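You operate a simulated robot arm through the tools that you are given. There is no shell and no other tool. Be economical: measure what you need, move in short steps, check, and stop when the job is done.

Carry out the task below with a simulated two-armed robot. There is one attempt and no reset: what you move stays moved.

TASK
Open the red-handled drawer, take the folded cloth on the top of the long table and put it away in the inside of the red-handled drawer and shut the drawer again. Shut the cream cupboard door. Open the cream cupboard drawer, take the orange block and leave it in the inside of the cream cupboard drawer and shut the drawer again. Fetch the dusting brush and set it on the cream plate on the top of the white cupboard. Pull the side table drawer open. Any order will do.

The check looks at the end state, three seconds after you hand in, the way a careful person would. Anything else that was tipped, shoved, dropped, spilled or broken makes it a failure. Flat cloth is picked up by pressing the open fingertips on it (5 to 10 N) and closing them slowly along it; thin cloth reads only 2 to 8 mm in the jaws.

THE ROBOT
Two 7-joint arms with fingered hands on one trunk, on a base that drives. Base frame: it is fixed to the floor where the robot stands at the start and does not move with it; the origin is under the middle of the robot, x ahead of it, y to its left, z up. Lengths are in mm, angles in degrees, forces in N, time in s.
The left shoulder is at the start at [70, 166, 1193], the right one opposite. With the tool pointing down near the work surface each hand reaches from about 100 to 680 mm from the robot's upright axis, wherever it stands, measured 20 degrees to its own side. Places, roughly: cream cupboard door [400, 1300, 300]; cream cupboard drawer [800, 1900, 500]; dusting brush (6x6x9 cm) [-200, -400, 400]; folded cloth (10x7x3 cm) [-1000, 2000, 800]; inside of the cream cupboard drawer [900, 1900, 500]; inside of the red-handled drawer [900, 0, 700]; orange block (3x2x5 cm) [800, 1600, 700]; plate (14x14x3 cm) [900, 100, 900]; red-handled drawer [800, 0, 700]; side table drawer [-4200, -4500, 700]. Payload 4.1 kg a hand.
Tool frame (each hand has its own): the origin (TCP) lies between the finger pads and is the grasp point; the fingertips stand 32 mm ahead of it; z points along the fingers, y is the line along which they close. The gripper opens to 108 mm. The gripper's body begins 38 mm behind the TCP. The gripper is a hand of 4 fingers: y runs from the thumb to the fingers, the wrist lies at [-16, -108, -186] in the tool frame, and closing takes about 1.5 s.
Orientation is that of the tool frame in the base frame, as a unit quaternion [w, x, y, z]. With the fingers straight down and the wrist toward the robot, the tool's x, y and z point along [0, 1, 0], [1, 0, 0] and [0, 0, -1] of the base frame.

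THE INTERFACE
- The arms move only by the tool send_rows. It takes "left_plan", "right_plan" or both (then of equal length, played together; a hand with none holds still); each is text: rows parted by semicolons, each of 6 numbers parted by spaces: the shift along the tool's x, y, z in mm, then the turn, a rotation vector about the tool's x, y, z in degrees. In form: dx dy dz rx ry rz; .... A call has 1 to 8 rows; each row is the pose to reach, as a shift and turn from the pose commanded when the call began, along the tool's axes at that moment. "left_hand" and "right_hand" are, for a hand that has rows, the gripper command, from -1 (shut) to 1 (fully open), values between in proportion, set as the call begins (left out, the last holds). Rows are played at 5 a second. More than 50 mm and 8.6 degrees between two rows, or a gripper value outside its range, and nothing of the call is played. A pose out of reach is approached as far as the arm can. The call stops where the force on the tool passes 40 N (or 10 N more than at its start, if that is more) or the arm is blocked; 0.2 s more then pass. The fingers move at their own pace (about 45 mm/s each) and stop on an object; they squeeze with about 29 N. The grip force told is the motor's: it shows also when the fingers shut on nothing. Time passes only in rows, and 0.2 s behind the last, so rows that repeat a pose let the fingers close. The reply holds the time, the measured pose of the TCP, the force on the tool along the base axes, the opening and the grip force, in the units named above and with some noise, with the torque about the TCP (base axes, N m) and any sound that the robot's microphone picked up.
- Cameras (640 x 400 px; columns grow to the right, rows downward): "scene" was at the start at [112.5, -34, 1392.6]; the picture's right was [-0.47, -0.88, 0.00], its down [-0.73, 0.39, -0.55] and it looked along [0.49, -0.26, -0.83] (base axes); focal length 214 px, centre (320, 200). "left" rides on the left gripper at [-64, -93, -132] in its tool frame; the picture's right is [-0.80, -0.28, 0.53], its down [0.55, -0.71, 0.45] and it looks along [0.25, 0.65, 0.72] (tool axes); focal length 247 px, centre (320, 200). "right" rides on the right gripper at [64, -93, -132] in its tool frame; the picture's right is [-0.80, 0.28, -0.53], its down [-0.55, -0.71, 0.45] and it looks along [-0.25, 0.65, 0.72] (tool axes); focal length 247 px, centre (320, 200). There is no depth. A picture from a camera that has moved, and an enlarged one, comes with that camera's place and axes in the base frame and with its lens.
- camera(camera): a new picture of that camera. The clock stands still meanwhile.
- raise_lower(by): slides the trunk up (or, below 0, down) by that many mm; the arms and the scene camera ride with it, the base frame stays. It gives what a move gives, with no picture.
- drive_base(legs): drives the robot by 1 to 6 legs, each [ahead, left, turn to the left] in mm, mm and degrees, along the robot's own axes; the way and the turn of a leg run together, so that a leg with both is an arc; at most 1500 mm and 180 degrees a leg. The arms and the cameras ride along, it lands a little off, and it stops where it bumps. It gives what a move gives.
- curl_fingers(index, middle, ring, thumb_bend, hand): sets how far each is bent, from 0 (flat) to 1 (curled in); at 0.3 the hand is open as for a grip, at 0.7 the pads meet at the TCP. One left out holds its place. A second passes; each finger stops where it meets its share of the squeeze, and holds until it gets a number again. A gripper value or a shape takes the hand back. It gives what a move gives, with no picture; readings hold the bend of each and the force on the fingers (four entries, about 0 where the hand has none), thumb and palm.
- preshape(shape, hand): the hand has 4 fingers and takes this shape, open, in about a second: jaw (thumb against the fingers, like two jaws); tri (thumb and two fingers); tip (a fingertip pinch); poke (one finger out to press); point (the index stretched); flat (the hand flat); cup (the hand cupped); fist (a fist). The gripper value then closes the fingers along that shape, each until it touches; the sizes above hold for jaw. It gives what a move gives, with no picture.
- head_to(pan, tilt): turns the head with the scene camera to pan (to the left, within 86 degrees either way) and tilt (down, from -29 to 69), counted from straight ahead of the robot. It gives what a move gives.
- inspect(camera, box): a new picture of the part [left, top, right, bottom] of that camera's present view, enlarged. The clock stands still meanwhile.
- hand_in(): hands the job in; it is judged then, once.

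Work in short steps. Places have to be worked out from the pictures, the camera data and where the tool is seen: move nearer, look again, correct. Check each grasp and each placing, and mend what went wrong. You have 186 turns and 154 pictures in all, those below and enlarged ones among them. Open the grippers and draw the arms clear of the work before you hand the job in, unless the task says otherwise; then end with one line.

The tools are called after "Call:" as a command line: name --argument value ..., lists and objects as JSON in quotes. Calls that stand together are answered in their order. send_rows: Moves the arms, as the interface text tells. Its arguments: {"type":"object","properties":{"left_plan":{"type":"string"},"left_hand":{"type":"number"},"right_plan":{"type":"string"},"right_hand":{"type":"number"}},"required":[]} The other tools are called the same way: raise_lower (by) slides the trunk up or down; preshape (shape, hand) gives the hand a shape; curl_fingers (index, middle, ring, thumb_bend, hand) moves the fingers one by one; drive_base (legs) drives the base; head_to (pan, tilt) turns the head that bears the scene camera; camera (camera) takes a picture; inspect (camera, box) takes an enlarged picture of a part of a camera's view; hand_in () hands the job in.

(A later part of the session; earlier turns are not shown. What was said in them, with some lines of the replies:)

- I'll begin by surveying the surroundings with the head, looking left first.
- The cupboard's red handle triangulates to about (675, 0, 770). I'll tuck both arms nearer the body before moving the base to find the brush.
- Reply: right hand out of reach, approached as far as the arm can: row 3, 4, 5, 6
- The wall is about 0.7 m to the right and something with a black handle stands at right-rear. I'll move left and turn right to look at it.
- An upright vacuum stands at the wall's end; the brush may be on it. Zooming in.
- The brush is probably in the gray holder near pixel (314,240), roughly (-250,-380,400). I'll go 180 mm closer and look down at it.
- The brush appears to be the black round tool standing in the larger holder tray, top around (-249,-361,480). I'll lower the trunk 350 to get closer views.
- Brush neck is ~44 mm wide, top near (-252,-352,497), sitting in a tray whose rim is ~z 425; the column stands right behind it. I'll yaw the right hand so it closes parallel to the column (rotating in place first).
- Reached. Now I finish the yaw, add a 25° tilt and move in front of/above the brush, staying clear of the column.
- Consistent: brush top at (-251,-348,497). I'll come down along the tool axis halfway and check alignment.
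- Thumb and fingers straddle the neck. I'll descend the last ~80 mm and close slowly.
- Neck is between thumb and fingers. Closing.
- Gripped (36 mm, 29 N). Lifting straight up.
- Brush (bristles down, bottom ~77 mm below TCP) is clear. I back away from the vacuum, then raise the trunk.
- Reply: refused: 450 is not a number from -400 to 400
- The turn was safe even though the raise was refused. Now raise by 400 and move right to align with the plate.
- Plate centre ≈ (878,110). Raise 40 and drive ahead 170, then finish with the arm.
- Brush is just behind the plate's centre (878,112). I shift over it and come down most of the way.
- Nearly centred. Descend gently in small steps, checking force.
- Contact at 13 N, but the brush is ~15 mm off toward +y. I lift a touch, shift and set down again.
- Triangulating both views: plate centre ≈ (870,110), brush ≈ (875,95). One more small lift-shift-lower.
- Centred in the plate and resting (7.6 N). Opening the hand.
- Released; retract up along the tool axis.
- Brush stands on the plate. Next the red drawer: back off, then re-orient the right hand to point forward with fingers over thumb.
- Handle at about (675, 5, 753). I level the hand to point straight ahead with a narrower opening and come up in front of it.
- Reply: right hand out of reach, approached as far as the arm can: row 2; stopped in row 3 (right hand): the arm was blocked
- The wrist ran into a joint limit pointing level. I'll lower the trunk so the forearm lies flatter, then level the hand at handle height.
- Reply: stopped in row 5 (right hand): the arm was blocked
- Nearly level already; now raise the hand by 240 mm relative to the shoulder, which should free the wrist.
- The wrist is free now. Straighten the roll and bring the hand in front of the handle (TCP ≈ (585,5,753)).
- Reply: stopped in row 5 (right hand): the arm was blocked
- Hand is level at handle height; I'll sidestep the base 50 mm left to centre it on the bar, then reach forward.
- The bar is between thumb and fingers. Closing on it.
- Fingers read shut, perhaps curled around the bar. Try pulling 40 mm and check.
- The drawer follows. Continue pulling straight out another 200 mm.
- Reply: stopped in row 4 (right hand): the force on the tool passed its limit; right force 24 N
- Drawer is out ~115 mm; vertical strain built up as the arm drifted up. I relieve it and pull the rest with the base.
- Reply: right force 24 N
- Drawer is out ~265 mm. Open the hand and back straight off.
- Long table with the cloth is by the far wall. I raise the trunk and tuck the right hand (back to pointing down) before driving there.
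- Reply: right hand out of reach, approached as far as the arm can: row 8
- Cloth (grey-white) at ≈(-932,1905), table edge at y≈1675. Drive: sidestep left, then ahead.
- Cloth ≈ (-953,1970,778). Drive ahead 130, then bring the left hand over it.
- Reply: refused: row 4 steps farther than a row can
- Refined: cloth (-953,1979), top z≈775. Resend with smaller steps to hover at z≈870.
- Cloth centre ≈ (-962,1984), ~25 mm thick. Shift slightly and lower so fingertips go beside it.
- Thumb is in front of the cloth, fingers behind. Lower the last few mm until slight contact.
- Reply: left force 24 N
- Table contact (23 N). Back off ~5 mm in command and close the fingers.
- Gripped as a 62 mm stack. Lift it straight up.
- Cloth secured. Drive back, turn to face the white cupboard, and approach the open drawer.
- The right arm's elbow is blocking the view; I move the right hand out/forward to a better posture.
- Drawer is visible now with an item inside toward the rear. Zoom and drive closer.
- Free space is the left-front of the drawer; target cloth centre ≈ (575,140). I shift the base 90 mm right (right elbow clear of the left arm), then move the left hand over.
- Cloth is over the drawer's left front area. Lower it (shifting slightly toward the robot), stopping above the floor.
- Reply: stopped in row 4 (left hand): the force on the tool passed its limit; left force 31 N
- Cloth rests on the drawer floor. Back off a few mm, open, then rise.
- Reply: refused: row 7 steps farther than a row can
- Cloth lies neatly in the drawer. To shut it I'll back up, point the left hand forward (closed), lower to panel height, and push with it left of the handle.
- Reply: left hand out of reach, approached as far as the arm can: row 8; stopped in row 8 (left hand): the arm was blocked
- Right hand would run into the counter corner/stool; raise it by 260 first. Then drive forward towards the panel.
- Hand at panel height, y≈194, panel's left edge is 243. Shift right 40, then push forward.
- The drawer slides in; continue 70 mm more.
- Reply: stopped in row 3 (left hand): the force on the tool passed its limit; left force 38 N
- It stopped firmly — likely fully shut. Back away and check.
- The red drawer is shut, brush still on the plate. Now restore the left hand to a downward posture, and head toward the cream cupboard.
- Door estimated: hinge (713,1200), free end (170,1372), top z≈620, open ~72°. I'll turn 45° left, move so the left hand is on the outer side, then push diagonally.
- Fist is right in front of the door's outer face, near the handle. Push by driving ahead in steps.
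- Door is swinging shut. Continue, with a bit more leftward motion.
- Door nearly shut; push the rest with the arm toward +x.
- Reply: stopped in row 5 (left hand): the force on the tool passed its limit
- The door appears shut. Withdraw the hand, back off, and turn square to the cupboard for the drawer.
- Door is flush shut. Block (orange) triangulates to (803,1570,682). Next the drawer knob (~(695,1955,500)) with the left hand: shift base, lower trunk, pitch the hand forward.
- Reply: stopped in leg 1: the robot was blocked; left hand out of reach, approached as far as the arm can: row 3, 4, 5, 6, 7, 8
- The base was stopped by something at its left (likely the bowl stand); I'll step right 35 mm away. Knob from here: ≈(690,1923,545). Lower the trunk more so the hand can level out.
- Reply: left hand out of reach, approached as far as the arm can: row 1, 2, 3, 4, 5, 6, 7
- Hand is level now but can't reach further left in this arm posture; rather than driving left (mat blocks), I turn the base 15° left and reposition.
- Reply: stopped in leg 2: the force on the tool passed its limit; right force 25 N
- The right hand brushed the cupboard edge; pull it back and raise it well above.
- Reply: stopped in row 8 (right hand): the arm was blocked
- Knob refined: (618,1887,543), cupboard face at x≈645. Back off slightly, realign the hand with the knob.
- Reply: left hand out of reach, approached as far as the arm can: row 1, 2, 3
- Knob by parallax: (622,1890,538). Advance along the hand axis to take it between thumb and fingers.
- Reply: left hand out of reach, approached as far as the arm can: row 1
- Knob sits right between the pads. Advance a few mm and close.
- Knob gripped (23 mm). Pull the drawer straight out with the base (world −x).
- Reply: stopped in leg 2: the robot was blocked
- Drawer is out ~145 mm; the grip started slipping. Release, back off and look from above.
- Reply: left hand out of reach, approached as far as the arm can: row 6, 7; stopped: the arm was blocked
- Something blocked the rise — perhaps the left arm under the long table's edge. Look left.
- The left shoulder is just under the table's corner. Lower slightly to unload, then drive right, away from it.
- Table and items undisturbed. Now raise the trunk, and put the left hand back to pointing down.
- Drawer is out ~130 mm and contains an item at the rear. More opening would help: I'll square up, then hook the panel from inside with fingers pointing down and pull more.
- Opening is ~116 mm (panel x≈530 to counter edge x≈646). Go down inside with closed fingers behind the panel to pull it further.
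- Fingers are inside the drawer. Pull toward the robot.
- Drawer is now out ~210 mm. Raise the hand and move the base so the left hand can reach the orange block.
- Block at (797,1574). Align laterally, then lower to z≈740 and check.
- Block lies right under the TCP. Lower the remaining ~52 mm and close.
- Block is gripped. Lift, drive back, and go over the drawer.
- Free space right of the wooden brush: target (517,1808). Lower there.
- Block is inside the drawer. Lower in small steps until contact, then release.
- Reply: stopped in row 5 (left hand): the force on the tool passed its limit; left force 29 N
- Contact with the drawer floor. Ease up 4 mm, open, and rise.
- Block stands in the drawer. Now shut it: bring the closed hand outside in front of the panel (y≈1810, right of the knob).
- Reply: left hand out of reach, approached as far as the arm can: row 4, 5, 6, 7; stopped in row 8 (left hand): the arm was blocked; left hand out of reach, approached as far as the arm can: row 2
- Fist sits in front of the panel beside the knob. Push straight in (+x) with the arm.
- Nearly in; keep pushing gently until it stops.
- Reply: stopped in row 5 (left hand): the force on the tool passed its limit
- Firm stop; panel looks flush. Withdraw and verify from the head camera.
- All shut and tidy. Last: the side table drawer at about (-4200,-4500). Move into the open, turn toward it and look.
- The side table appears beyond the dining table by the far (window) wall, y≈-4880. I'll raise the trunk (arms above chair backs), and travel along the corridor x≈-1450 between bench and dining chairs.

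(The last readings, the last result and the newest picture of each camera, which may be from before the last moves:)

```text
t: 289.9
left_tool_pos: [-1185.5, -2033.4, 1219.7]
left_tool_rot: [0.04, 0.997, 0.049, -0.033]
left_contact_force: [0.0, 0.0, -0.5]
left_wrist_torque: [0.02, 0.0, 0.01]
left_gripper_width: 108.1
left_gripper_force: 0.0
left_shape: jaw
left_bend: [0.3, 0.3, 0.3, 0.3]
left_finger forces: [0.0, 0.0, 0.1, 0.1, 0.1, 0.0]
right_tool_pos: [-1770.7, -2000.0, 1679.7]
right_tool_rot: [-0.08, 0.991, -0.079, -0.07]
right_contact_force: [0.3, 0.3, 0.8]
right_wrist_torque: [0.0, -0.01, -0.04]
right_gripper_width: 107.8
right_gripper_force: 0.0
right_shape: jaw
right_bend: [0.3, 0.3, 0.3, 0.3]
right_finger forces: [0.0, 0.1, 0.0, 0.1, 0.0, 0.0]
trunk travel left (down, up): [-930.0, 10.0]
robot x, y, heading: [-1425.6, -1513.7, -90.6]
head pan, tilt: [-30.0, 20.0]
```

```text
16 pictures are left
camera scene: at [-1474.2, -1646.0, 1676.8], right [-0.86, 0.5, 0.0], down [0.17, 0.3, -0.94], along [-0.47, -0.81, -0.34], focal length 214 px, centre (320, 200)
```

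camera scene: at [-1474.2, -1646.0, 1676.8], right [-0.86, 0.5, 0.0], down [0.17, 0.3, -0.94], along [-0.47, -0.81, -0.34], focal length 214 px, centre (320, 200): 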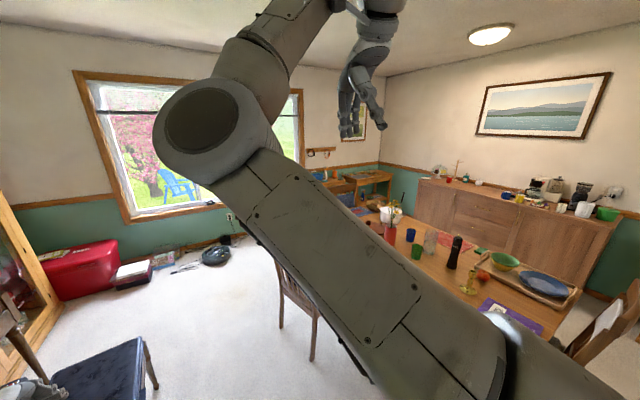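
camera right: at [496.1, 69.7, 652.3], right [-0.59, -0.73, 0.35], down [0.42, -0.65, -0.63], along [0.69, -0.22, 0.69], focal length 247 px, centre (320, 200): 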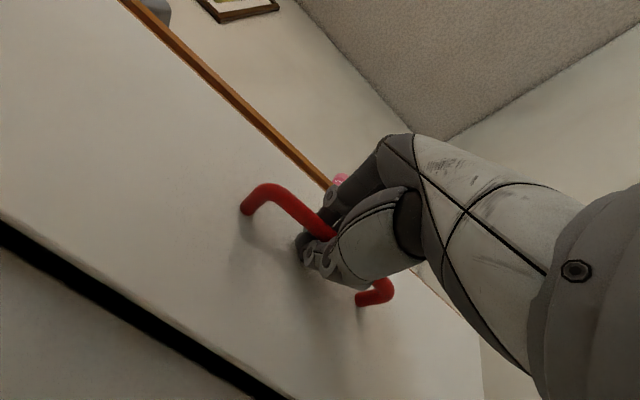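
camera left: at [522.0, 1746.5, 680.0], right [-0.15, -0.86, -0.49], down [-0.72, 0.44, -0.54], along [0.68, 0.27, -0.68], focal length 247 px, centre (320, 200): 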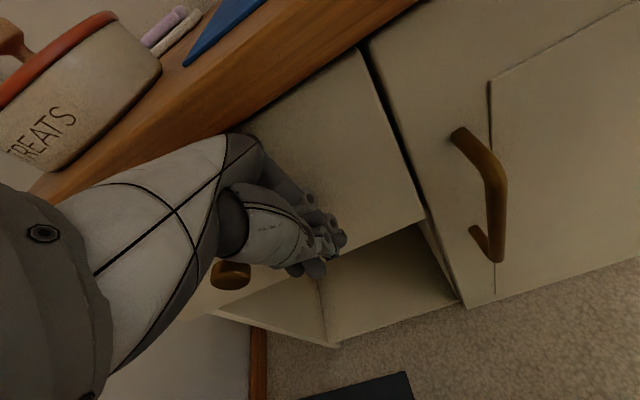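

Call:
inspect --camera "scene" --box '[290, 135, 430, 225]'

```text
4.44 times, centred on (360, 180) of scene
camera zoom: at [-1474.2, -1646.0, 1676.8], right [-0.86, 0.5, 0.0], down [0.17, 0.3, -0.94], along [-0.47, -0.81, -0.34], focal length 953 px, centre (142, 289)
```

zoom: 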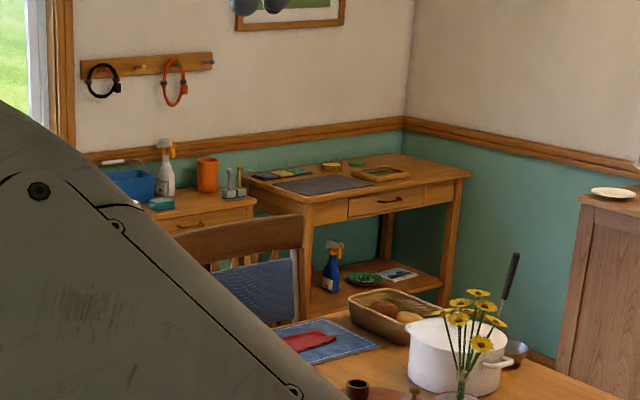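

Two tables stand on the far wall; the right one (drawer handle ≈(-4189,-4370,700)) matches the given place. Proceed down the corridor at x≈-1510 to y≈-3900 and look along -x.

Call:
drive_base --legs '[[0, -85, 0.5], [1300, 0, 0], [1080, 0, 0], [0, 0, -90]]'

Call:
head_to --pan 25 --tilt 30

Call:
camera --camera "scene"

```text
t: 306.0
left_tool_pos: [-2043.9, -4147.8, 1220.7]
left_tool_rot: [0.004, 0.745, -0.665, -0.052]
left_contact_force: [0.4, 0.6, -0.4]
left_wrist_torque: [0.01, -0.01, 0.01]
left_gripper_width: 107.9
left_gripper_force: 0.0
left_shape: jaw
left_bend: [0.3, 0.3, 0.3, 0.3]
left_finger forces: [0.0, 0.1, 0.1, 0.0, 0.0, 0.0]
right_tool_pos: [-2021.3, -3561.9, 1681.1]
right_tool_rot: [0.106, -0.65, 0.752, -0.005]
right_contact_force: [0.7, 0.9, 0.5]
right_wrist_torque: [0.0, -0.03, -0.01]
right_gripper_width: 107.9
right_gripper_force: 0.2
right_shape: jaw
right_bend: [0.3, 0.3, 0.3, 0.3]
right_finger forces: [0.0, 0.0, 0.1, 0.0, 0.0, 0.1]
trunk travel left (down, up): [-930.0, 10.0]
robot x, y, heading: [-1529.4, -3898.2, -179.7]
head pan, tilt: [-30.0, 20.0]
```

```text
t: 307.3
left_tool_pos: [-2044.1, -4146.4, 1221.3]
left_tool_rot: [0.005, 0.744, -0.666, -0.053]
left_contact_force: [0.5, 0.2, 0.3]
left_wrist_torque: [0.01, -0.02, -0.02]
left_gripper_width: 107.8
left_gripper_force: 0.1
left_shape: jaw
left_bend: [0.3, 0.3, 0.3, 0.3]
left_finger forces: [0.0, 0.0, 0.0, 0.0, 0.0, 0.0]
right_tool_pos: [-2021.1, -3562.8, 1681.0]
right_tool_rot: [0.105, -0.65, 0.752, -0.006]
right_contact_force: [0.4, 0.0, 0.2]
right_wrist_torque: [-0.03, -0.01, 0.02]
right_gripper_width: 108.0
right_gripper_force: 0.1
right_shape: jaw
right_bend: [0.3, 0.3, 0.3, 0.3]
right_finger forces: [0.1, 0.0, 0.0, 0.0, 0.0, 0.0]
trunk travel left (down, up): [-930.0, 10.0]
robot x, y, heading: [-1531.4, -3901.2, -179.6]
head pan, tilt: [25.0, 30.0]
```

```text
14 pictures are left
camera scene: at [-1662.0, -3938.9, 1660.8], right [-0.43, 0.9, 0.0], down [0.45, 0.21, -0.87], along [-0.78, -0.37, -0.5], focal length 214 px, centre (320, 200)
```

scene: 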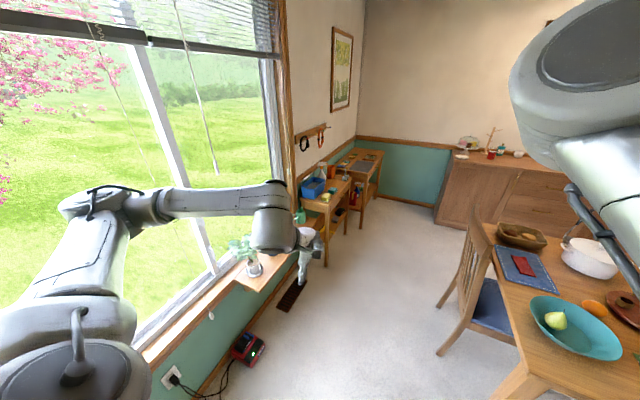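

Corridor is clear (chair rear y≈-3510, table fronts y≈-4400…-4500). Drive along it to x≈-4050, then turn to face the table.

Call:
drive_base --legs '[[1300, 20, -0.3], [1180, 0, 0], [0, 0, 90]]'

Call:
head_to --pan -5 --tilt 45

Call:
camera --camera "scene"

```text
t: 323.1
left_tool_pos: [-3722.5, -4488.9, 1219.8]
left_tool_rot: [0.041, 0.997, 0.065, -0.033]
left_contact_force: [0.7, -0.3, -0.3]
left_wrist_torque: [0.02, -0.02, -0.01]
left_gripper_width: 107.8
left_gripper_force: 0.0
left_shape: jaw
left_bend: [0.3, 0.3, 0.3, 0.3]
left_finger forces: [0.0, 0.1, 0.0, 0.0, 0.0, 0.0]
right_tool_pos: [-4306.8, -4476.1, 1681.7]
right_tool_rot: [-0.078, 0.992, -0.063, -0.071]
right_contact_force: [0.5, -0.5, 0.4]
right_wrist_torque: [-0.03, 0.01, 0.03]
right_gripper_width: 107.9
right_gripper_force: 0.1
right_shape: jaw
right_bend: [0.3, 0.3, 0.3, 0.3]
right_finger forces: [0.1, 0.1, 0.1, 0.0, 0.0, 0.0]
trunk travel left (down, up): [-930.0, 10.0]
robot x, y, heading: [-3978.1, -3979.2, -88.2]
head pan, tilt: [25.0, 30.0]
```

```text
t: 324.0
left_tool_pos: [-3721.0, -4489.6, 1220.3]
left_tool_rot: [0.041, 0.997, 0.064, -0.033]
left_contact_force: [-0.4, 0.0, 0.7]
left_wrist_torque: [-0.03, 0.01, -0.01]
left_gripper_width: 107.8
left_gripper_force: 0.1
left_shape: jaw
left_bend: [0.3, 0.3, 0.3, 0.3]
left_finger forces: [0.1, 0.0, 0.0, 0.0, 0.0, 0.1]
right_tool_pos: [-4306.5, -4475.3, 1680.7]
right_tool_rot: [-0.078, 0.992, -0.063, -0.072]
right_contact_force: [-0.4, 0.0, 1.2]
right_wrist_torque: [0.0, -0.02, 0.01]
right_gripper_width: 107.8
right_gripper_force: 0.1
right_shape: jaw
right_bend: [0.3, 0.3, 0.3, 0.3]
right_finger forces: [0.0, 0.0, 0.0, 0.0, 0.0, 0.0]
trunk travel left (down, up): [-930.0, 10.0]
robot x, y, heading: [-3978.9, -3978.8, -88.6]
head pan, tilt: [-5.0, 45.0]
```

```text
13 pictures are left
camera scene: at [-3982.2, -4111.2, 1638.2], right [-1.0, 0.06, 0.0], down [0.04, 0.71, -0.71], along [-0.04, -0.71, -0.71], focal length 214 px, centre (320, 200)
```

scene: 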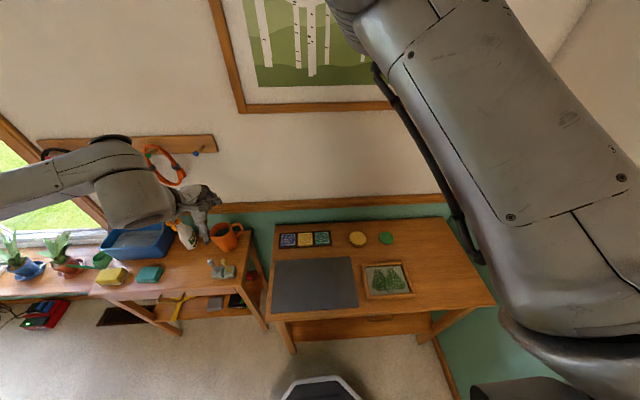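

Target table centre x≈-4250, front edge y≈-4370. Back off and align (right hand ~165 mm right of axis), then level the right hand while it's high.

Call:
drive_base --legs '[[-440, 0, -1.4], [0, -70, 0]]'

Call:
send_rows --right_plan "3 3 18 -8.4 1.1 0.1; 6 6 36 -16.8 2.1 0.2; 9 8 55 -25.2 3.2 0.2; 12 11 73 -33.6 4.2 0.3; 14 14 91 -42 5.3 0.4; 17 17 109 -50.4 6.3 0.5; 20 19 128 -58.8 7.4 0.5; 23 22 146 -67 8.4 0.6" --right_hand 0.2

Call:
send_rows --right_plan "0 0 0 -7.8 1 0.1; 0 0 0 -15.7 2 0.1; 0 0 0 -23.6 2.9 0.2; 0 0 0 -31.4 3.9 0.3"

```text
t: 327.2
left_tool_pos: [-3760.5, -4056.9, 1220.1]
left_tool_rot: [0.038, 0.997, 0.055, -0.035]
left_contact_force: [0.4, 0.4, -0.5]
left_wrist_torque: [0.01, 0.02, 0.01]
left_gripper_width: 107.9
left_gripper_force: 0.0
left_shape: jaw
left_bend: [0.3, 0.3, 0.3, 0.3]
left_finger forces: [0.0, 0.0, 0.0, 0.0, 0.0, 0.1]
right_tool_pos: [-4343.8, -4030.7, 1680.4]
right_tool_rot: [-0.079, 0.992, -0.073, -0.072]
right_contact_force: [0.3, 0.1, -0.2]
right_wrist_torque: [0.06, -0.01, 0.0]
right_gripper_width: 107.9
right_gripper_force: 0.0
right_shape: jaw
right_bend: [0.3, 0.3, 0.3, 0.3]
right_finger forces: [0.0, 0.0, 0.1, 0.0, 0.0, 0.0]
trunk travel left (down, up): [-930.0, 10.0]
robot x, y, heading: [-4008.5, -3541.1, -89.7]
head pan, tilt: [-5.0, 45.0]
stopped in leg 2: the robot was blocked; the commanded pose is now the measured one
```

```text
t: 329.0
left_tool_pos: [-3763.8, -4054.6, 1220.5]
left_tool_rot: [0.041, 0.997, 0.054, -0.034]
left_contact_force: [-0.2, 0.1, 0.0]
left_wrist_torque: [0.01, 0.05, 0.0]
left_gripper_width: 108.1
left_gripper_force: 0.1
left_shape: jaw
left_bend: [0.3, 0.3, 0.3, 0.3]
left_finger forces: [0.1, 0.0, 0.0, 0.0, 0.0, 0.0]
right_tool_pos: [-4346.8, -4028.4, 1551.8]
right_tool_rot: [0.424, 0.904, -0.038, -0.037]
right_contact_force: [0.9, 0.0, 0.5]
right_wrist_torque: [-0.03, 0.01, -0.03]
right_gripper_width: 65.2
right_gripper_force: 0.0
right_shape: jaw
right_bend: [0.28, 0.41, 0.38, 0.66]
right_finger forces: [0.0, 0.0, 0.1, 0.0, 0.0, 0.1]
right hand out of reach, approached as far as the arm can: row 8
trunk travel left (down, up): [-930.0, 10.0]
robot x, y, heading: [-4011.3, -3541.4, -89.9]
head pan, tilt: [-5.0, 45.0]
```

```text
t: 330.0
left_tool_pos: [-3764.6, -4055.2, 1220.5]
left_tool_rot: [0.039, 0.997, 0.054, -0.033]
left_contact_force: [-0.3, 0.2, 0.0]
left_wrist_torque: [-0.02, 0.02, 0.01]
left_gripper_width: 107.8
left_gripper_force: 0.0
left_shape: jaw
left_bend: [0.3, 0.3, 0.3, 0.3]
left_finger forces: [0.0, 0.0, 0.0, 0.0, 0.1, 0.0]
right_tool_pos: [-4348.8, -4027.9, 1551.0]
right_tool_rot: [0.422, 0.905, -0.039, -0.036]
right_contact_force: [0.9, 0.1, -0.2]
right_wrist_torque: [0.0, -0.04, -0.03]
right_gripper_width: 65.2
right_gripper_force: 0.0
right_shape: jaw
right_bend: [0.28, 0.41, 0.38, 0.66]
right_finger forces: [0.1, 0.0, 0.0, 0.1, 0.0, 0.0]
right hand out of reach, approached as far as the arm can: row 1, 2, 3, 4
trunk travel left (down, up): [-930.0, 10.0]
robot x, y, heading: [-4013.1, -3538.0, -89.8]
head pan, tilt: [-5.0, 45.0]
```

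The base bumped on the right (credenza side); I'll step left 30. Extend the right hand forward/down, then finish leveling.

Call:
drive_base --legs '[[0, 30, 0]]'

Call:
send_rows --right_plan "20 4 37 0 0 0; 41 8 75 0 0 0; 62 12 112 0 0 0; 83 16 150 0 0 0; 103 20 188 0 0 0; 124 24 225 0 0 0"

Call:
send_rows --right_plan "0 0 0 -8 0 0; 0 0 0 -16 0 0; 0 0 0 -24 0 0; 0 0 0 -32 0 0; 0 0 0 -40 0 0"

```text
t: 330.8
left_tool_pos: [-3743.7, -4055.7, 1221.0]
left_tool_rot: [0.041, 0.997, 0.053, -0.03]
left_contact_force: [-1.4, -0.8, -0.2]
left_wrist_torque: [-0.01, -0.07, 0.04]
left_gripper_width: 108.2
left_gripper_force: 0.0
left_shape: jaw
left_bend: [0.3, 0.3, 0.3, 0.3]
left_finger forces: [0.0, 0.0, 0.1, 0.1, 0.1, 0.0]
right_tool_pos: [-4329.3, -4028.7, 1549.0]
right_tool_rot: [0.423, 0.904, -0.041, -0.034]
right_contact_force: [-1.3, -0.6, -0.2]
right_wrist_torque: [0.0, 0.01, 0.09]
right_gripper_width: 65.2
right_gripper_force: 0.1
right_shape: jaw
right_bend: [0.28, 0.41, 0.38, 0.66]
right_finger forces: [0.0, 0.1, 0.0, 0.0, 0.1, 0.0]
trunk travel left (down, up): [-930.0, 10.0]
robot x, y, heading: [-3982.2, -3540.9, -90.0]
head pan, tilt: [-5.0, 45.0]
```

```text
t: 332.4
left_tool_pos: [-3735.7, -4055.9, 1220.2]
left_tool_rot: [0.039, 0.997, 0.054, -0.034]
left_contact_force: [0.8, 0.1, -0.5]
left_wrist_torque: [-0.01, -0.05, 0.01]
left_gripper_width: 107.6
left_gripper_force: 0.1
left_shape: jaw
left_bend: [0.3, 0.3, 0.3, 0.3]
left_finger forces: [0.0, 0.1, 0.0, 0.0, 0.1, 0.0]
right_tool_pos: [-4261.3, -4225.9, 1447.8]
right_tool_rot: [0.44, 0.893, -0.062, -0.075]
right_contact_force: [0.5, 0.1, -0.4]
right_wrist_torque: [-0.01, 0.0, -0.03]
right_gripper_width: 65.1
right_gripper_force: 0.1
right_shape: jaw
right_bend: [0.28, 0.41, 0.38, 0.66]
right_finger forces: [0.0, 0.0, 0.0, 0.0, 0.0, 0.0]
trunk travel left (down, up): [-930.0, 10.0]
robot x, y, heading: [-3980.1, -3538.3, -89.6]
head pan, tilt: [-5.0, 45.0]
stopped in row 6 (right hand): the arm was blocked; the commanded pose is now the measured one
```

```text
t: 333.6
left_tool_pos: [-3737.1, -4054.1, 1220.3]
left_tool_rot: [0.039, 0.997, 0.053, -0.034]
left_contact_force: [0.0, 0.6, 0.1]
left_wrist_torque: [-0.01, -0.01, -0.03]
left_gripper_width: 108.3
left_gripper_force: 0.1
left_shape: jaw
left_bend: [0.3, 0.3, 0.3, 0.3]
left_finger forces: [0.0, 0.0, 0.0, 0.0, 0.0, 0.0]
right_tool_pos: [-4261.4, -4226.9, 1444.2]
right_tool_rot: [0.719, 0.689, -0.033, -0.089]
right_contact_force: [-0.8, -0.8, 0.1]
right_wrist_torque: [0.01, -0.01, 0.02]
right_gripper_width: 64.9
right_gripper_force: 0.0
right_shape: jaw
right_bend: [0.28, 0.41, 0.38, 0.66]
right_finger forces: [0.0, 0.1, 0.1, 0.0, 0.0, 0.0]
trunk travel left (down, up): [-930.0, 10.0]
robot x, y, heading: [-3983.2, -3540.4, -89.7]
head pan, tilt: [-5.0, 45.0]
```

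Right hand is level now. Shift left 92 mm to align with the handle (≈-4170) and clear the credenza, then lower the trunk in two steps.

Call:
drive_base --legs '[[0, 92, -0.3]]'

Call:
raise_lower --by -400

Call:
raise_lower --by -320

Call:
camera --camera "right"

```text
t: 334.7
left_tool_pos: [-3652.1, -4056.4, 1222.0]
left_tool_rot: [0.04, 0.997, 0.05, -0.032]
left_contact_force: [-0.1, 0.1, -0.2]
left_wrist_torque: [0.0, -0.02, -0.01]
left_gripper_width: 107.9
left_gripper_force: 0.0
left_shape: jaw
left_bend: [0.3, 0.3, 0.3, 0.3]
left_finger forces: [0.1, 0.0, 0.0, 0.1, 0.0, 0.0]
right_tool_pos: [-4178.5, -4224.5, 1445.0]
right_tool_rot: [0.718, 0.689, -0.036, -0.091]
right_contact_force: [-0.4, -1.2, -1.5]
right_wrist_torque: [0.01, 0.02, 0.02]
right_gripper_width: 64.8
right_gripper_force: 0.1
right_shape: jaw
right_bend: [0.28, 0.41, 0.38, 0.66]
right_finger forces: [0.0, 0.0, 0.1, 0.1, 0.0, 0.0]
trunk travel left (down, up): [-930.0, 10.0]
robot x, y, heading: [-3890.0, -3539.9, -90.2]
head pan, tilt: [-5.0, 45.0]
```

```text
t: 338.6
left_tool_pos: [-3649.6, -4055.5, 820.4]
left_tool_rot: [0.04, 0.997, 0.05, -0.034]
left_contact_force: [0.2, -0.6, 0.3]
left_wrist_torque: [-0.02, -0.02, 0.0]
left_gripper_width: 107.6
left_gripper_force: 0.0
left_shape: jaw
left_bend: [0.3, 0.3, 0.3, 0.3]
left_finger forces: [0.0, 0.1, 0.1, 0.1, 0.1, 0.1]
right_tool_pos: [-4175.0, -4223.1, 1045.0]
right_tool_rot: [0.718, 0.689, -0.033, -0.091]
right_contact_force: [0.3, 0.4, -0.2]
right_wrist_torque: [-0.01, 0.05, -0.01]
right_gripper_width: 64.8
right_gripper_force: 0.1
right_shape: jaw
right_bend: [0.28, 0.41, 0.38, 0.66]
right_finger forces: [0.0, 0.0, 0.0, 0.0, 0.0, 0.1]
trunk travel left (down, up): [-530.0, 410.0]
robot x, y, heading: [-3894.3, -3540.1, -90.2]
head pan, tilt: [-5.0, 45.0]
```

```text
t: 341.7
left_tool_pos: [-3648.3, -4056.1, 500.2]
left_tool_rot: [0.04, 0.997, 0.05, -0.034]
left_contact_force: [-0.8, 0.6, 0.4]
left_wrist_torque: [0.01, 0.03, 0.0]
left_gripper_width: 108.0
left_gripper_force: 0.1
left_shape: jaw
left_bend: [0.3, 0.3, 0.3, 0.3]
left_finger forces: [0.1, 0.0, 0.1, 0.1, 0.0, 0.0]
right_tool_pos: [-4175.1, -4224.4, 725.5]
right_tool_rot: [0.718, 0.689, -0.034, -0.09]
right_contact_force: [-0.1, 0.1, -1.1]
right_wrist_torque: [0.01, -0.01, 0.01]
right_gripper_width: 65.0
right_gripper_force: 0.1
right_shape: jaw
right_bend: [0.28, 0.41, 0.38, 0.66]
right_finger forces: [0.1, 0.0, 0.1, 0.1, 0.0, 0.1]
trunk travel left (down, up): [-210.0, 730.0]
robot x, y, heading: [-3889.1, -3539.8, -90.4]
head pan, tilt: [-5.0, 45.0]
```

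```text
12 pictures are left
camera right: at [-4097.3, -4109.8, 621.4], right [-0.67, 0.68, 0.32], down [-0.68, -0.37, -0.64], along [-0.32, -0.64, 0.7], focal length 247 px, centre (320, 200)
```

right: 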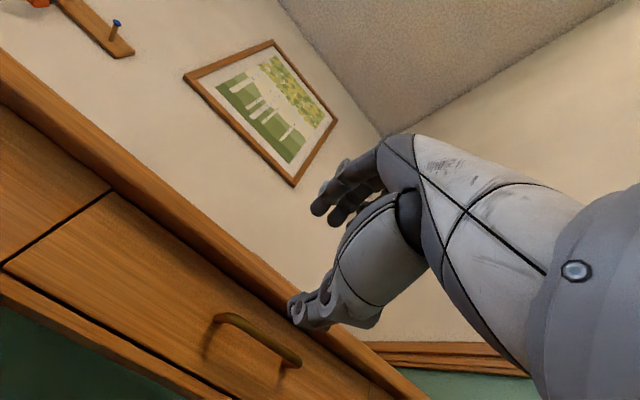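

Handle seen at ≈(-4225,-4350,683). Shift right 50 and lower 40, then re-check by parallax.

Call:
drive_base --legs '[[0, -48, 0.3]]'

Call:
raise_lower --by -42

Call:
camera --camera "right"

```text
t: 342.7
left_tool_pos: [-3695.5, -4054.9, 500.8]
left_tool_rot: [0.04, 0.997, 0.052, -0.034]
left_contact_force: [0.7, -0.1, 0.6]
left_wrist_torque: [0.01, 0.0, -0.01]
left_gripper_width: 108.2
left_gripper_force: 0.1
left_shape: jaw
left_bend: [0.3, 0.3, 0.3, 0.3]
left_finger forces: [0.0, 0.1, 0.1, 0.1, 0.0, 0.0]
right_tool_pos: [-4219.7, -4225.3, 724.8]
right_tool_rot: [0.719, 0.689, -0.032, -0.09]
right_contact_force: [0.0, -0.9, 0.8]
right_wrist_torque: [-0.05, 0.01, -0.04]
right_gripper_width: 64.9
right_gripper_force: 0.1
right_shape: jaw
right_bend: [0.28, 0.41, 0.38, 0.66]
right_finger forces: [0.0, 0.0, 0.1, 0.0, 0.1, 0.1]
trunk travel left (down, up): [-210.0, 730.0]
robot x, y, heading: [-3934.4, -3542.1, -89.9]
head pan, tilt: [-5.0, 45.0]
```

```text
t: 343.5
left_tool_pos: [-3694.8, -4054.7, 459.1]
left_tool_rot: [0.04, 0.997, 0.053, -0.033]
left_contact_force: [0.3, 0.8, 0.2]
left_wrist_torque: [0.02, -0.02, -0.03]
left_gripper_width: 108.2
left_gripper_force: 0.1
left_shape: jaw
left_bend: [0.3, 0.3, 0.3, 0.3]
left_finger forces: [0.0, 0.1, 0.0, 0.0, 0.1, 0.1]
right_tool_pos: [-4221.1, -4226.4, 683.9]
right_tool_rot: [0.719, 0.689, -0.033, -0.091]
right_contact_force: [0.3, 0.3, 0.8]
right_wrist_torque: [0.0, 0.0, 0.03]
right_gripper_width: 64.8
right_gripper_force: 0.0
right_shape: jaw
right_bend: [0.28, 0.41, 0.38, 0.66]
right_finger forces: [0.0, 0.0, 0.0, 0.1, 0.1, 0.1]
trunk travel left (down, up): [-168.0, 772.0]
robot x, y, heading: [-3939.8, -3537.1, -89.9]
head pan, tilt: [-5.0, 45.0]
```

```text
11 pictures are left
camera right: at [-4143.3, -4110.6, 579.4], right [-0.67, 0.67, 0.32], down [-0.67, -0.37, -0.64], along [-0.31, -0.64, 0.7], focal length 247 px, centre (320, 200)
```

right: 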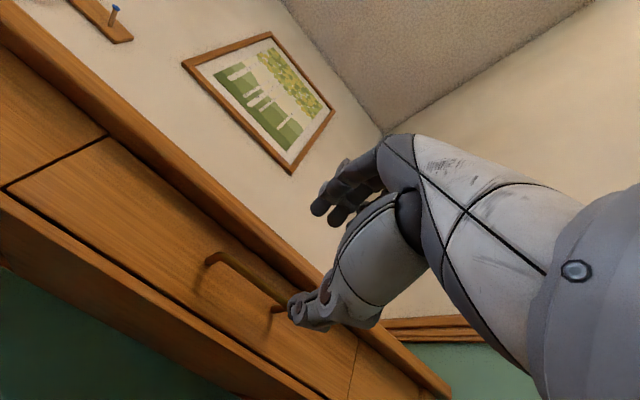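

Handle ≈(-4240,-4377,687). Drive forward 95, then reach the last bit with the arm.

Call:
drive_base --legs '[[95, 0, 0]]'

Call:
send_rows --right_plan "3 -2 15 0 0 0; 5 -3 28 0 0 0; 7 -4 38 0 0 0"

Call:
camera --camera "right"

```text
t: 344.6
left_tool_pos: [-3696.2, -4148.6, 458.7]
left_tool_rot: [0.04, 0.997, 0.052, -0.033]
left_contact_force: [0.2, 0.2, -0.2]
left_wrist_torque: [0.01, 0.0, 0.01]
left_gripper_width: 108.0
left_gripper_force: 0.1
left_shape: jaw
left_bend: [0.3, 0.3, 0.3, 0.3]
left_finger forces: [0.1, 0.1, 0.0, 0.0, 0.1, 0.1]
right_tool_pos: [-4221.7, -4319.4, 683.1]
right_tool_rot: [0.718, 0.689, -0.033, -0.09]
right_contact_force: [-0.6, 0.4, 0.5]
right_wrist_torque: [0.01, 0.04, 0.03]
right_gripper_width: 64.9
right_gripper_force: 0.1
right_shape: jaw
right_bend: [0.28, 0.41, 0.38, 0.66]
right_finger forces: [0.0, 0.1, 0.0, 0.0, 0.0, 0.0]
trunk travel left (down, up): [-168.0, 772.0]
robot x, y, heading: [-3940.8, -3636.3, -89.9]
head pan, tilt: [-5.0, 45.0]
```

```text
t: 345.4
left_tool_pos: [-3697.3, -4148.3, 460.4]
left_tool_rot: [0.041, 0.997, 0.051, -0.034]
left_contact_force: [0.0, 0.6, 0.0]
left_wrist_torque: [-0.01, 0.0, -0.02]
left_gripper_width: 108.0
left_gripper_force: 0.1
left_shape: jaw
left_bend: [0.3, 0.3, 0.3, 0.3]
left_finger forces: [0.0, 0.1, 0.1, 0.1, 0.0, 0.0]
right_tool_pos: [-4223.6, -4353.9, 681.8]
right_tool_rot: [0.721, 0.687, -0.035, -0.091]
right_contact_force: [7.0, 35.1, -8.7]
right_wrist_torque: [-1.86, 0.27, -0.16]
right_gripper_width: 64.6
right_gripper_force: 0.1
right_shape: jaw
right_bend: [0.28, 0.4, 0.38, 0.66]
right_finger forces: [0.1, 36.4, 0.0, 0.1, 0.0, 0.1]
trunk travel left (down, up): [-168.0, 772.0]
robot x, y, heading: [-3941.1, -3633.6, -90.2]
head pan, tilt: [-5.0, 45.0]
```

```text
10 pictures are left
camera right: at [-4144.8, -4239.9, 576.6], right [-0.67, 0.68, 0.31], down [-0.68, -0.37, -0.64], along [-0.32, -0.64, 0.71], focal length 247 px, centre (320, 200)
```

right: 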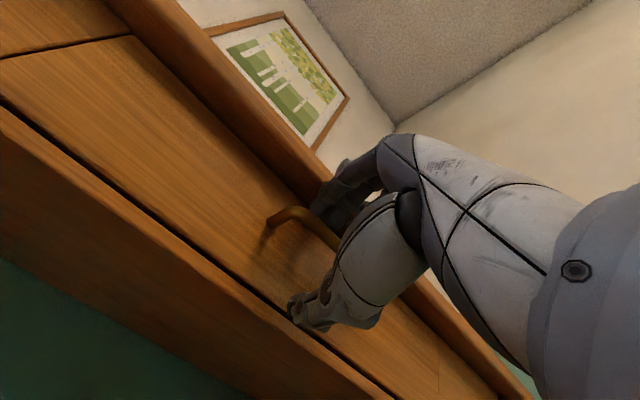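

Fingertip touches the drawer front; the bar is between thumb and fingers. Back off 6 mm and close.

Call:
send_rows --right_plan "0 0 -7 0 0 0; 0 0 -7 0 0 0; 0 0 -7 0 0 0; 0 0 -7 0 0 0; 0 0 -7 0 0 0; 0 0 -7 0 0 0; 0 0 -7 0 0 0" --right_hand -1

Call:
camera --camera "right"

```text
t: 347.0
left_tool_pos: [-3697.5, -4149.9, 458.1]
left_tool_rot: [0.04, 0.997, 0.05, -0.033]
left_contact_force: [-0.1, 0.3, -0.5]
left_wrist_torque: [-0.02, 0.02, 0.01]
left_gripper_width: 108.1
left_gripper_force: 0.1
left_shape: jaw
left_bend: [0.3, 0.3, 0.3, 0.3]
left_finger forces: [0.0, 0.0, 0.1, 0.0, 0.1, 0.1]
right_tool_pos: [-4221.0, -4350.7, 677.0]
right_tool_rot: [0.718, 0.689, -0.033, -0.09]
right_contact_force: [-0.8, -0.5, -2.4]
right_wrist_torque: [0.02, 0.03, 0.02]
right_gripper_width: 5.9
right_gripper_force: 28.8
right_shape: jaw
right_bend: [0.72, 0.5, 0.57, 0.51]
right_finger forces: [5.8, 0.0, 3.0, 0.0, 24.5, 0.0]
trunk travel left (down, up): [-168.0, 772.0]
robot x, y, heading: [-3939.1, -3639.8, -90.3]
head pan, tilt: [-5.0, 45.0]
```

```text
9 pictures are left
camera right: at [-4143.4, -4236.1, 573.7], right [-0.67, 0.67, 0.32], down [-0.68, -0.37, -0.64], along [-0.31, -0.64, 0.7], focal length 247 px, centre (320, 200)
```

right: 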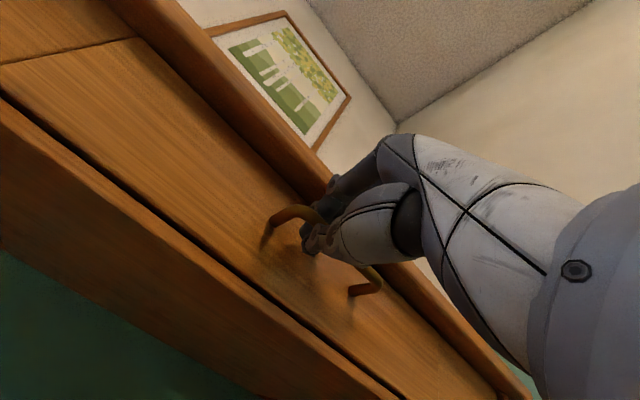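

Bar is gripped. Pull with the base, backward 150 mm first.

Call:
drive_base --legs '[[-120, 0, 0]]'

Call:
camera --camera "right"

```text
t: 348.3
left_tool_pos: [-3697.4, -4026.0, 458.0]
left_tool_rot: [0.039, 0.997, 0.052, -0.033]
left_contact_force: [0.0, 0.0, -0.4]
left_wrist_torque: [0.06, 0.02, -0.03]
left_gripper_width: 107.9
left_gripper_force: 0.0
left_shape: jaw
left_bend: [0.3, 0.3, 0.3, 0.3]
left_finger forces: [0.1, 0.0, 0.1, 0.1, 0.1, 0.0]
right_tool_pos: [-4221.4, -4228.3, 677.5]
right_tool_rot: [0.718, 0.689, -0.034, -0.091]
right_contact_force: [-2.5, 0.0, -2.5]
right_wrist_torque: [-0.03, 0.02, -0.05]
right_gripper_width: 5.9
right_gripper_force: 29.2
right_shape: jaw
right_bend: [0.72, 0.5, 0.57, 0.51]
right_finger forces: [6.9, 0.1, 3.4, 0.0, 27.0, 0.1]
trunk travel left (down, up): [-168.0, 772.0]
robot x, y, heading: [-3938.4, -3512.8, -90.2]
head pan, tilt: [-5.0, 45.0]
```

```text
8 pictures are left
camera right: at [-4144.0, -4112.7, 573.9], right [-0.67, 0.68, 0.32], down [-0.68, -0.37, -0.64], along [-0.32, -0.64, 0.7], focal length 247 px, centre (320, 200)
```

right: 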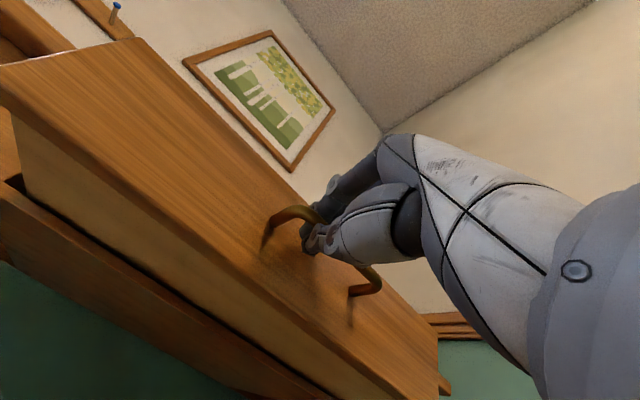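

The drawer is coming out (120 mm). Pull another 90 mm.

Call:
drive_base --legs '[[-90, 0, 0]]'

Call:
send_rows --right_plan "0 0 0 0 0 0; 0 0 0 0 0 0; 0 0 0 0 0 0; 0 0 0 0 0 0; 0 0 0 0 0 0; 0 0 0 0 0 0" --right_hand 0.7

Call:
camera --camera "right"

```text
t: 349.4
left_tool_pos: [-3697.4, -3937.4, 458.6]
left_tool_rot: [0.039, 0.997, 0.05, -0.034]
left_contact_force: [-0.7, -0.3, 0.4]
left_wrist_torque: [0.02, -0.03, -0.01]
left_gripper_width: 108.2
left_gripper_force: 0.0
left_shape: jaw
left_bend: [0.3, 0.3, 0.3, 0.3]
left_finger forces: [0.1, 0.1, 0.1, 0.1, 0.0, 0.0]
right_tool_pos: [-4222.2, -4137.0, 677.4]
right_tool_rot: [0.718, 0.689, -0.034, -0.091]
right_contact_force: [-0.3, 0.4, -2.2]
right_wrist_torque: [0.0, 0.03, 0.0]
right_gripper_width: 5.8
right_gripper_force: 29.0
right_shape: jaw
right_bend: [0.72, 0.5, 0.58, 0.51]
right_finger forces: [7.8, 0.0, 3.3, 0.0, 27.0, 0.0]
trunk travel left (down, up): [-168.0, 772.0]
robot x, y, heading: [-3934.7, -3422.9, -90.1]
head pan, tilt: [-5.0, 45.0]
```

```text
t: 350.8
left_tool_pos: [-3697.2, -3938.5, 459.2]
left_tool_rot: [0.04, 0.997, 0.05, -0.034]
left_contact_force: [0.4, 0.4, 0.7]
left_wrist_torque: [-0.02, -0.01, 0.04]
left_gripper_width: 108.0
left_gripper_force: 0.0
left_shape: jaw
left_bend: [0.3, 0.3, 0.3, 0.3]
left_finger forces: [0.0, 0.1, 0.0, 0.0, 0.1, 0.0]
right_tool_pos: [-4222.8, -4136.2, 678.1]
right_tool_rot: [0.718, 0.689, -0.035, -0.092]
right_contact_force: [0.2, -0.1, -0.5]
right_wrist_torque: [0.03, -0.02, -0.04]
right_gripper_width: 91.8
right_gripper_force: 0.0
right_shape: jaw
right_bend: [0.26, 0.33, 0.31, 0.49]
right_finger forces: [0.0, 0.0, 0.1, 0.1, 0.0, 0.1]
trunk travel left (down, up): [-168.0, 772.0]
robot x, y, heading: [-3945.1, -3418.7, -90.2]
head pan, tilt: [-5.0, 45.0]
```

```text
7 pictures are left
camera right: at [-4144.5, -4022.9, 574.1], right [-0.66, 0.68, 0.32], down [-0.68, -0.37, -0.64], along [-0.32, -0.64, 0.7], focal length 247 px, centre (320, 200)
```

right: 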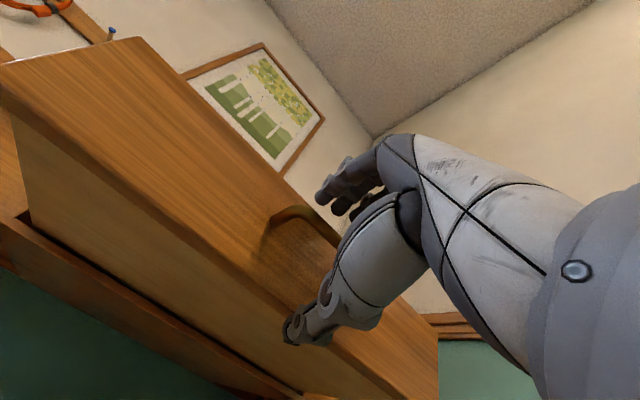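

Drawer open ~210 mm and released. Withdraw the hand straight back.

Call:
drive_base --legs '[[-120, 0, 0]]'

Call:
raise_lower --by 300

Call:
head_to --pan 0 --tilt 40

Call:
camera --camera "scene"

```text
t: 352.0
left_tool_pos: [-3697.4, -3819.3, 458.8]
left_tool_rot: [0.041, 0.997, 0.05, -0.034]
left_contact_force: [-0.3, 0.4, 0.4]
left_wrist_torque: [-0.02, -0.01, 0.0]
left_gripper_width: 108.0
left_gripper_force: 0.2
left_shape: jaw
left_bend: [0.3, 0.3, 0.3, 0.3]
left_finger forces: [0.0, 0.1, 0.1, 0.0, 0.0, 0.0]
right_tool_pos: [-4221.4, -4019.5, 678.9]
right_tool_rot: [0.718, 0.689, -0.035, -0.092]
right_contact_force: [-0.4, 0.1, -0.2]
right_wrist_torque: [0.01, 0.0, 0.01]
right_gripper_width: 91.9
right_gripper_force: 0.0
right_shape: jaw
right_bend: [0.26, 0.33, 0.31, 0.49]
right_finger forces: [0.0, 0.0, 0.1, 0.0, 0.0, 0.0]
trunk travel left (down, up): [-168.0, 772.0]
robot x, y, heading: [-3938.2, -3302.4, -90.1]
head pan, tilt: [-5.0, 45.0]
```

```text
t: 355.0
left_tool_pos: [-3697.2, -3820.4, 757.6]
left_tool_rot: [0.04, 0.997, 0.051, -0.034]
left_contact_force: [0.2, -0.3, 0.2]
left_wrist_torque: [-0.03, -0.02, -0.02]
left_gripper_width: 107.9
left_gripper_force: 0.0
left_shape: jaw
left_bend: [0.3, 0.3, 0.3, 0.3]
left_finger forces: [0.1, 0.1, 0.1, 0.0, 0.0, 0.0]
right_tool_pos: [-4221.9, -4017.8, 977.4]
right_tool_rot: [0.718, 0.689, -0.035, -0.092]
right_contact_force: [-0.5, -0.2, -0.9]
right_wrist_torque: [-0.01, 0.0, -0.02]
right_gripper_width: 91.7
right_gripper_force: 0.0
right_shape: jaw
right_bend: [0.26, 0.33, 0.31, 0.49]
right_finger forces: [0.0, 0.1, 0.0, 0.0, 0.0, 0.0]
trunk travel left (down, up): [-468.0, 472.0]
robot x, y, heading: [-3939.9, -3301.0, -90.2]
head pan, tilt: [-5.0, 45.0]
```

```text
t: 355.7
left_tool_pos: [-3697.5, -3820.4, 758.6]
left_tool_rot: [0.04, 0.997, 0.05, -0.033]
left_contact_force: [0.6, 0.1, 1.5]
left_wrist_torque: [0.02, 0.0, -0.04]
left_gripper_width: 107.7
left_gripper_force: 0.0
left_shape: jaw
left_bend: [0.3, 0.3, 0.3, 0.3]
left_finger forces: [0.0, 0.1, 0.0, 0.0, 0.0, 0.0]
right_tool_pos: [-4222.3, -4018.4, 978.7]
right_tool_rot: [0.718, 0.689, -0.035, -0.091]
right_contact_force: [0.0, 0.2, -0.9]
right_wrist_torque: [0.05, -0.01, -0.02]
right_gripper_width: 91.6
right_gripper_force: 0.1
right_shape: jaw
right_bend: [0.26, 0.33, 0.31, 0.49]
right_finger forces: [0.1, 0.1, 0.0, 0.0, 0.0, 0.0]
trunk travel left (down, up): [-468.0, 472.0]
robot x, y, heading: [-3937.9, -3304.5, -90.2]
head pan, tilt: [0.0, 40.0]
```

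```text
6 pictures are left
camera scene: at [-3939.6, -3438.0, 1183.4], right [-1.0, 0.0, 0.0], down [0.0, 0.64, -0.77], along [0.0, -0.77, -0.64], focal length 214 px, centre (320, 200)
```

scene: 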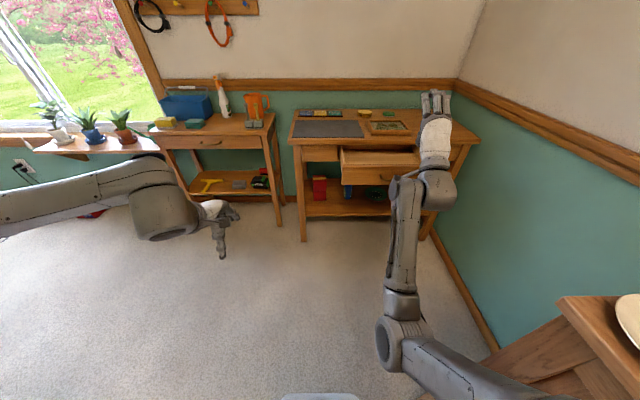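

The side table drawer stands clearly open and nothing looks disturbed. Open the right gripper fully and hand in.

Call:
send_rows --right_plan "0 0 -10 0 0 0; 0 0 -10 0 0 0; 0 0 -10 0 0 0" --right_hand 1

Call:
hand_in

```text
t: 356.5
left_tool_pos: [-3697.4, -3819.3, 758.3]
left_tool_rot: [0.04, 0.997, 0.05, -0.034]
left_contact_force: [0.0, -0.1, -0.3]
left_wrist_torque: [-0.02, 0.0, -0.02]
left_gripper_width: 107.9
left_gripper_force: 0.1
left_shape: jaw
left_bend: [0.3, 0.3, 0.3, 0.3]
left_finger forces: [0.0, 0.0, 0.0, 0.0, 0.0, 0.0]
right_tool_pos: [-4219.5, -4009.2, 977.3]
right_tool_rot: [0.718, 0.689, -0.035, -0.092]
right_contact_force: [-0.1, 0.6, -0.7]
right_wrist_torque: [0.03, 0.02, 0.02]
right_gripper_width: 107.7
right_gripper_force: 0.1
right_shape: jaw
right_bend: [0.3, 0.3, 0.3, 0.3]
right_finger forces: [0.1, 0.1, 0.0, 0.1, 0.1, 0.1]
trunk travel left (down, up): [-468.0, 472.0]
robot x, y, heading: [-3939.1, -3301.6, -90.2]
head pan, tilt: [0.0, 40.0]
```

```text
The job is handed in.
```

All five jobs are done and handed in: the cloth is in the shut red-handled drawer, the cream door is shut, the block is in the shut cream drawer, the brush is on the plate and the side table drawer is open. The robot was stopped by contact a few times — the base near the bowl stand, while pulling the cream drawer and near the credenza, and the left arm at the long table's edge. The right hand also brushed the cream cupboard. I saw nothing moved or tipped, but I did not recheck every spot.
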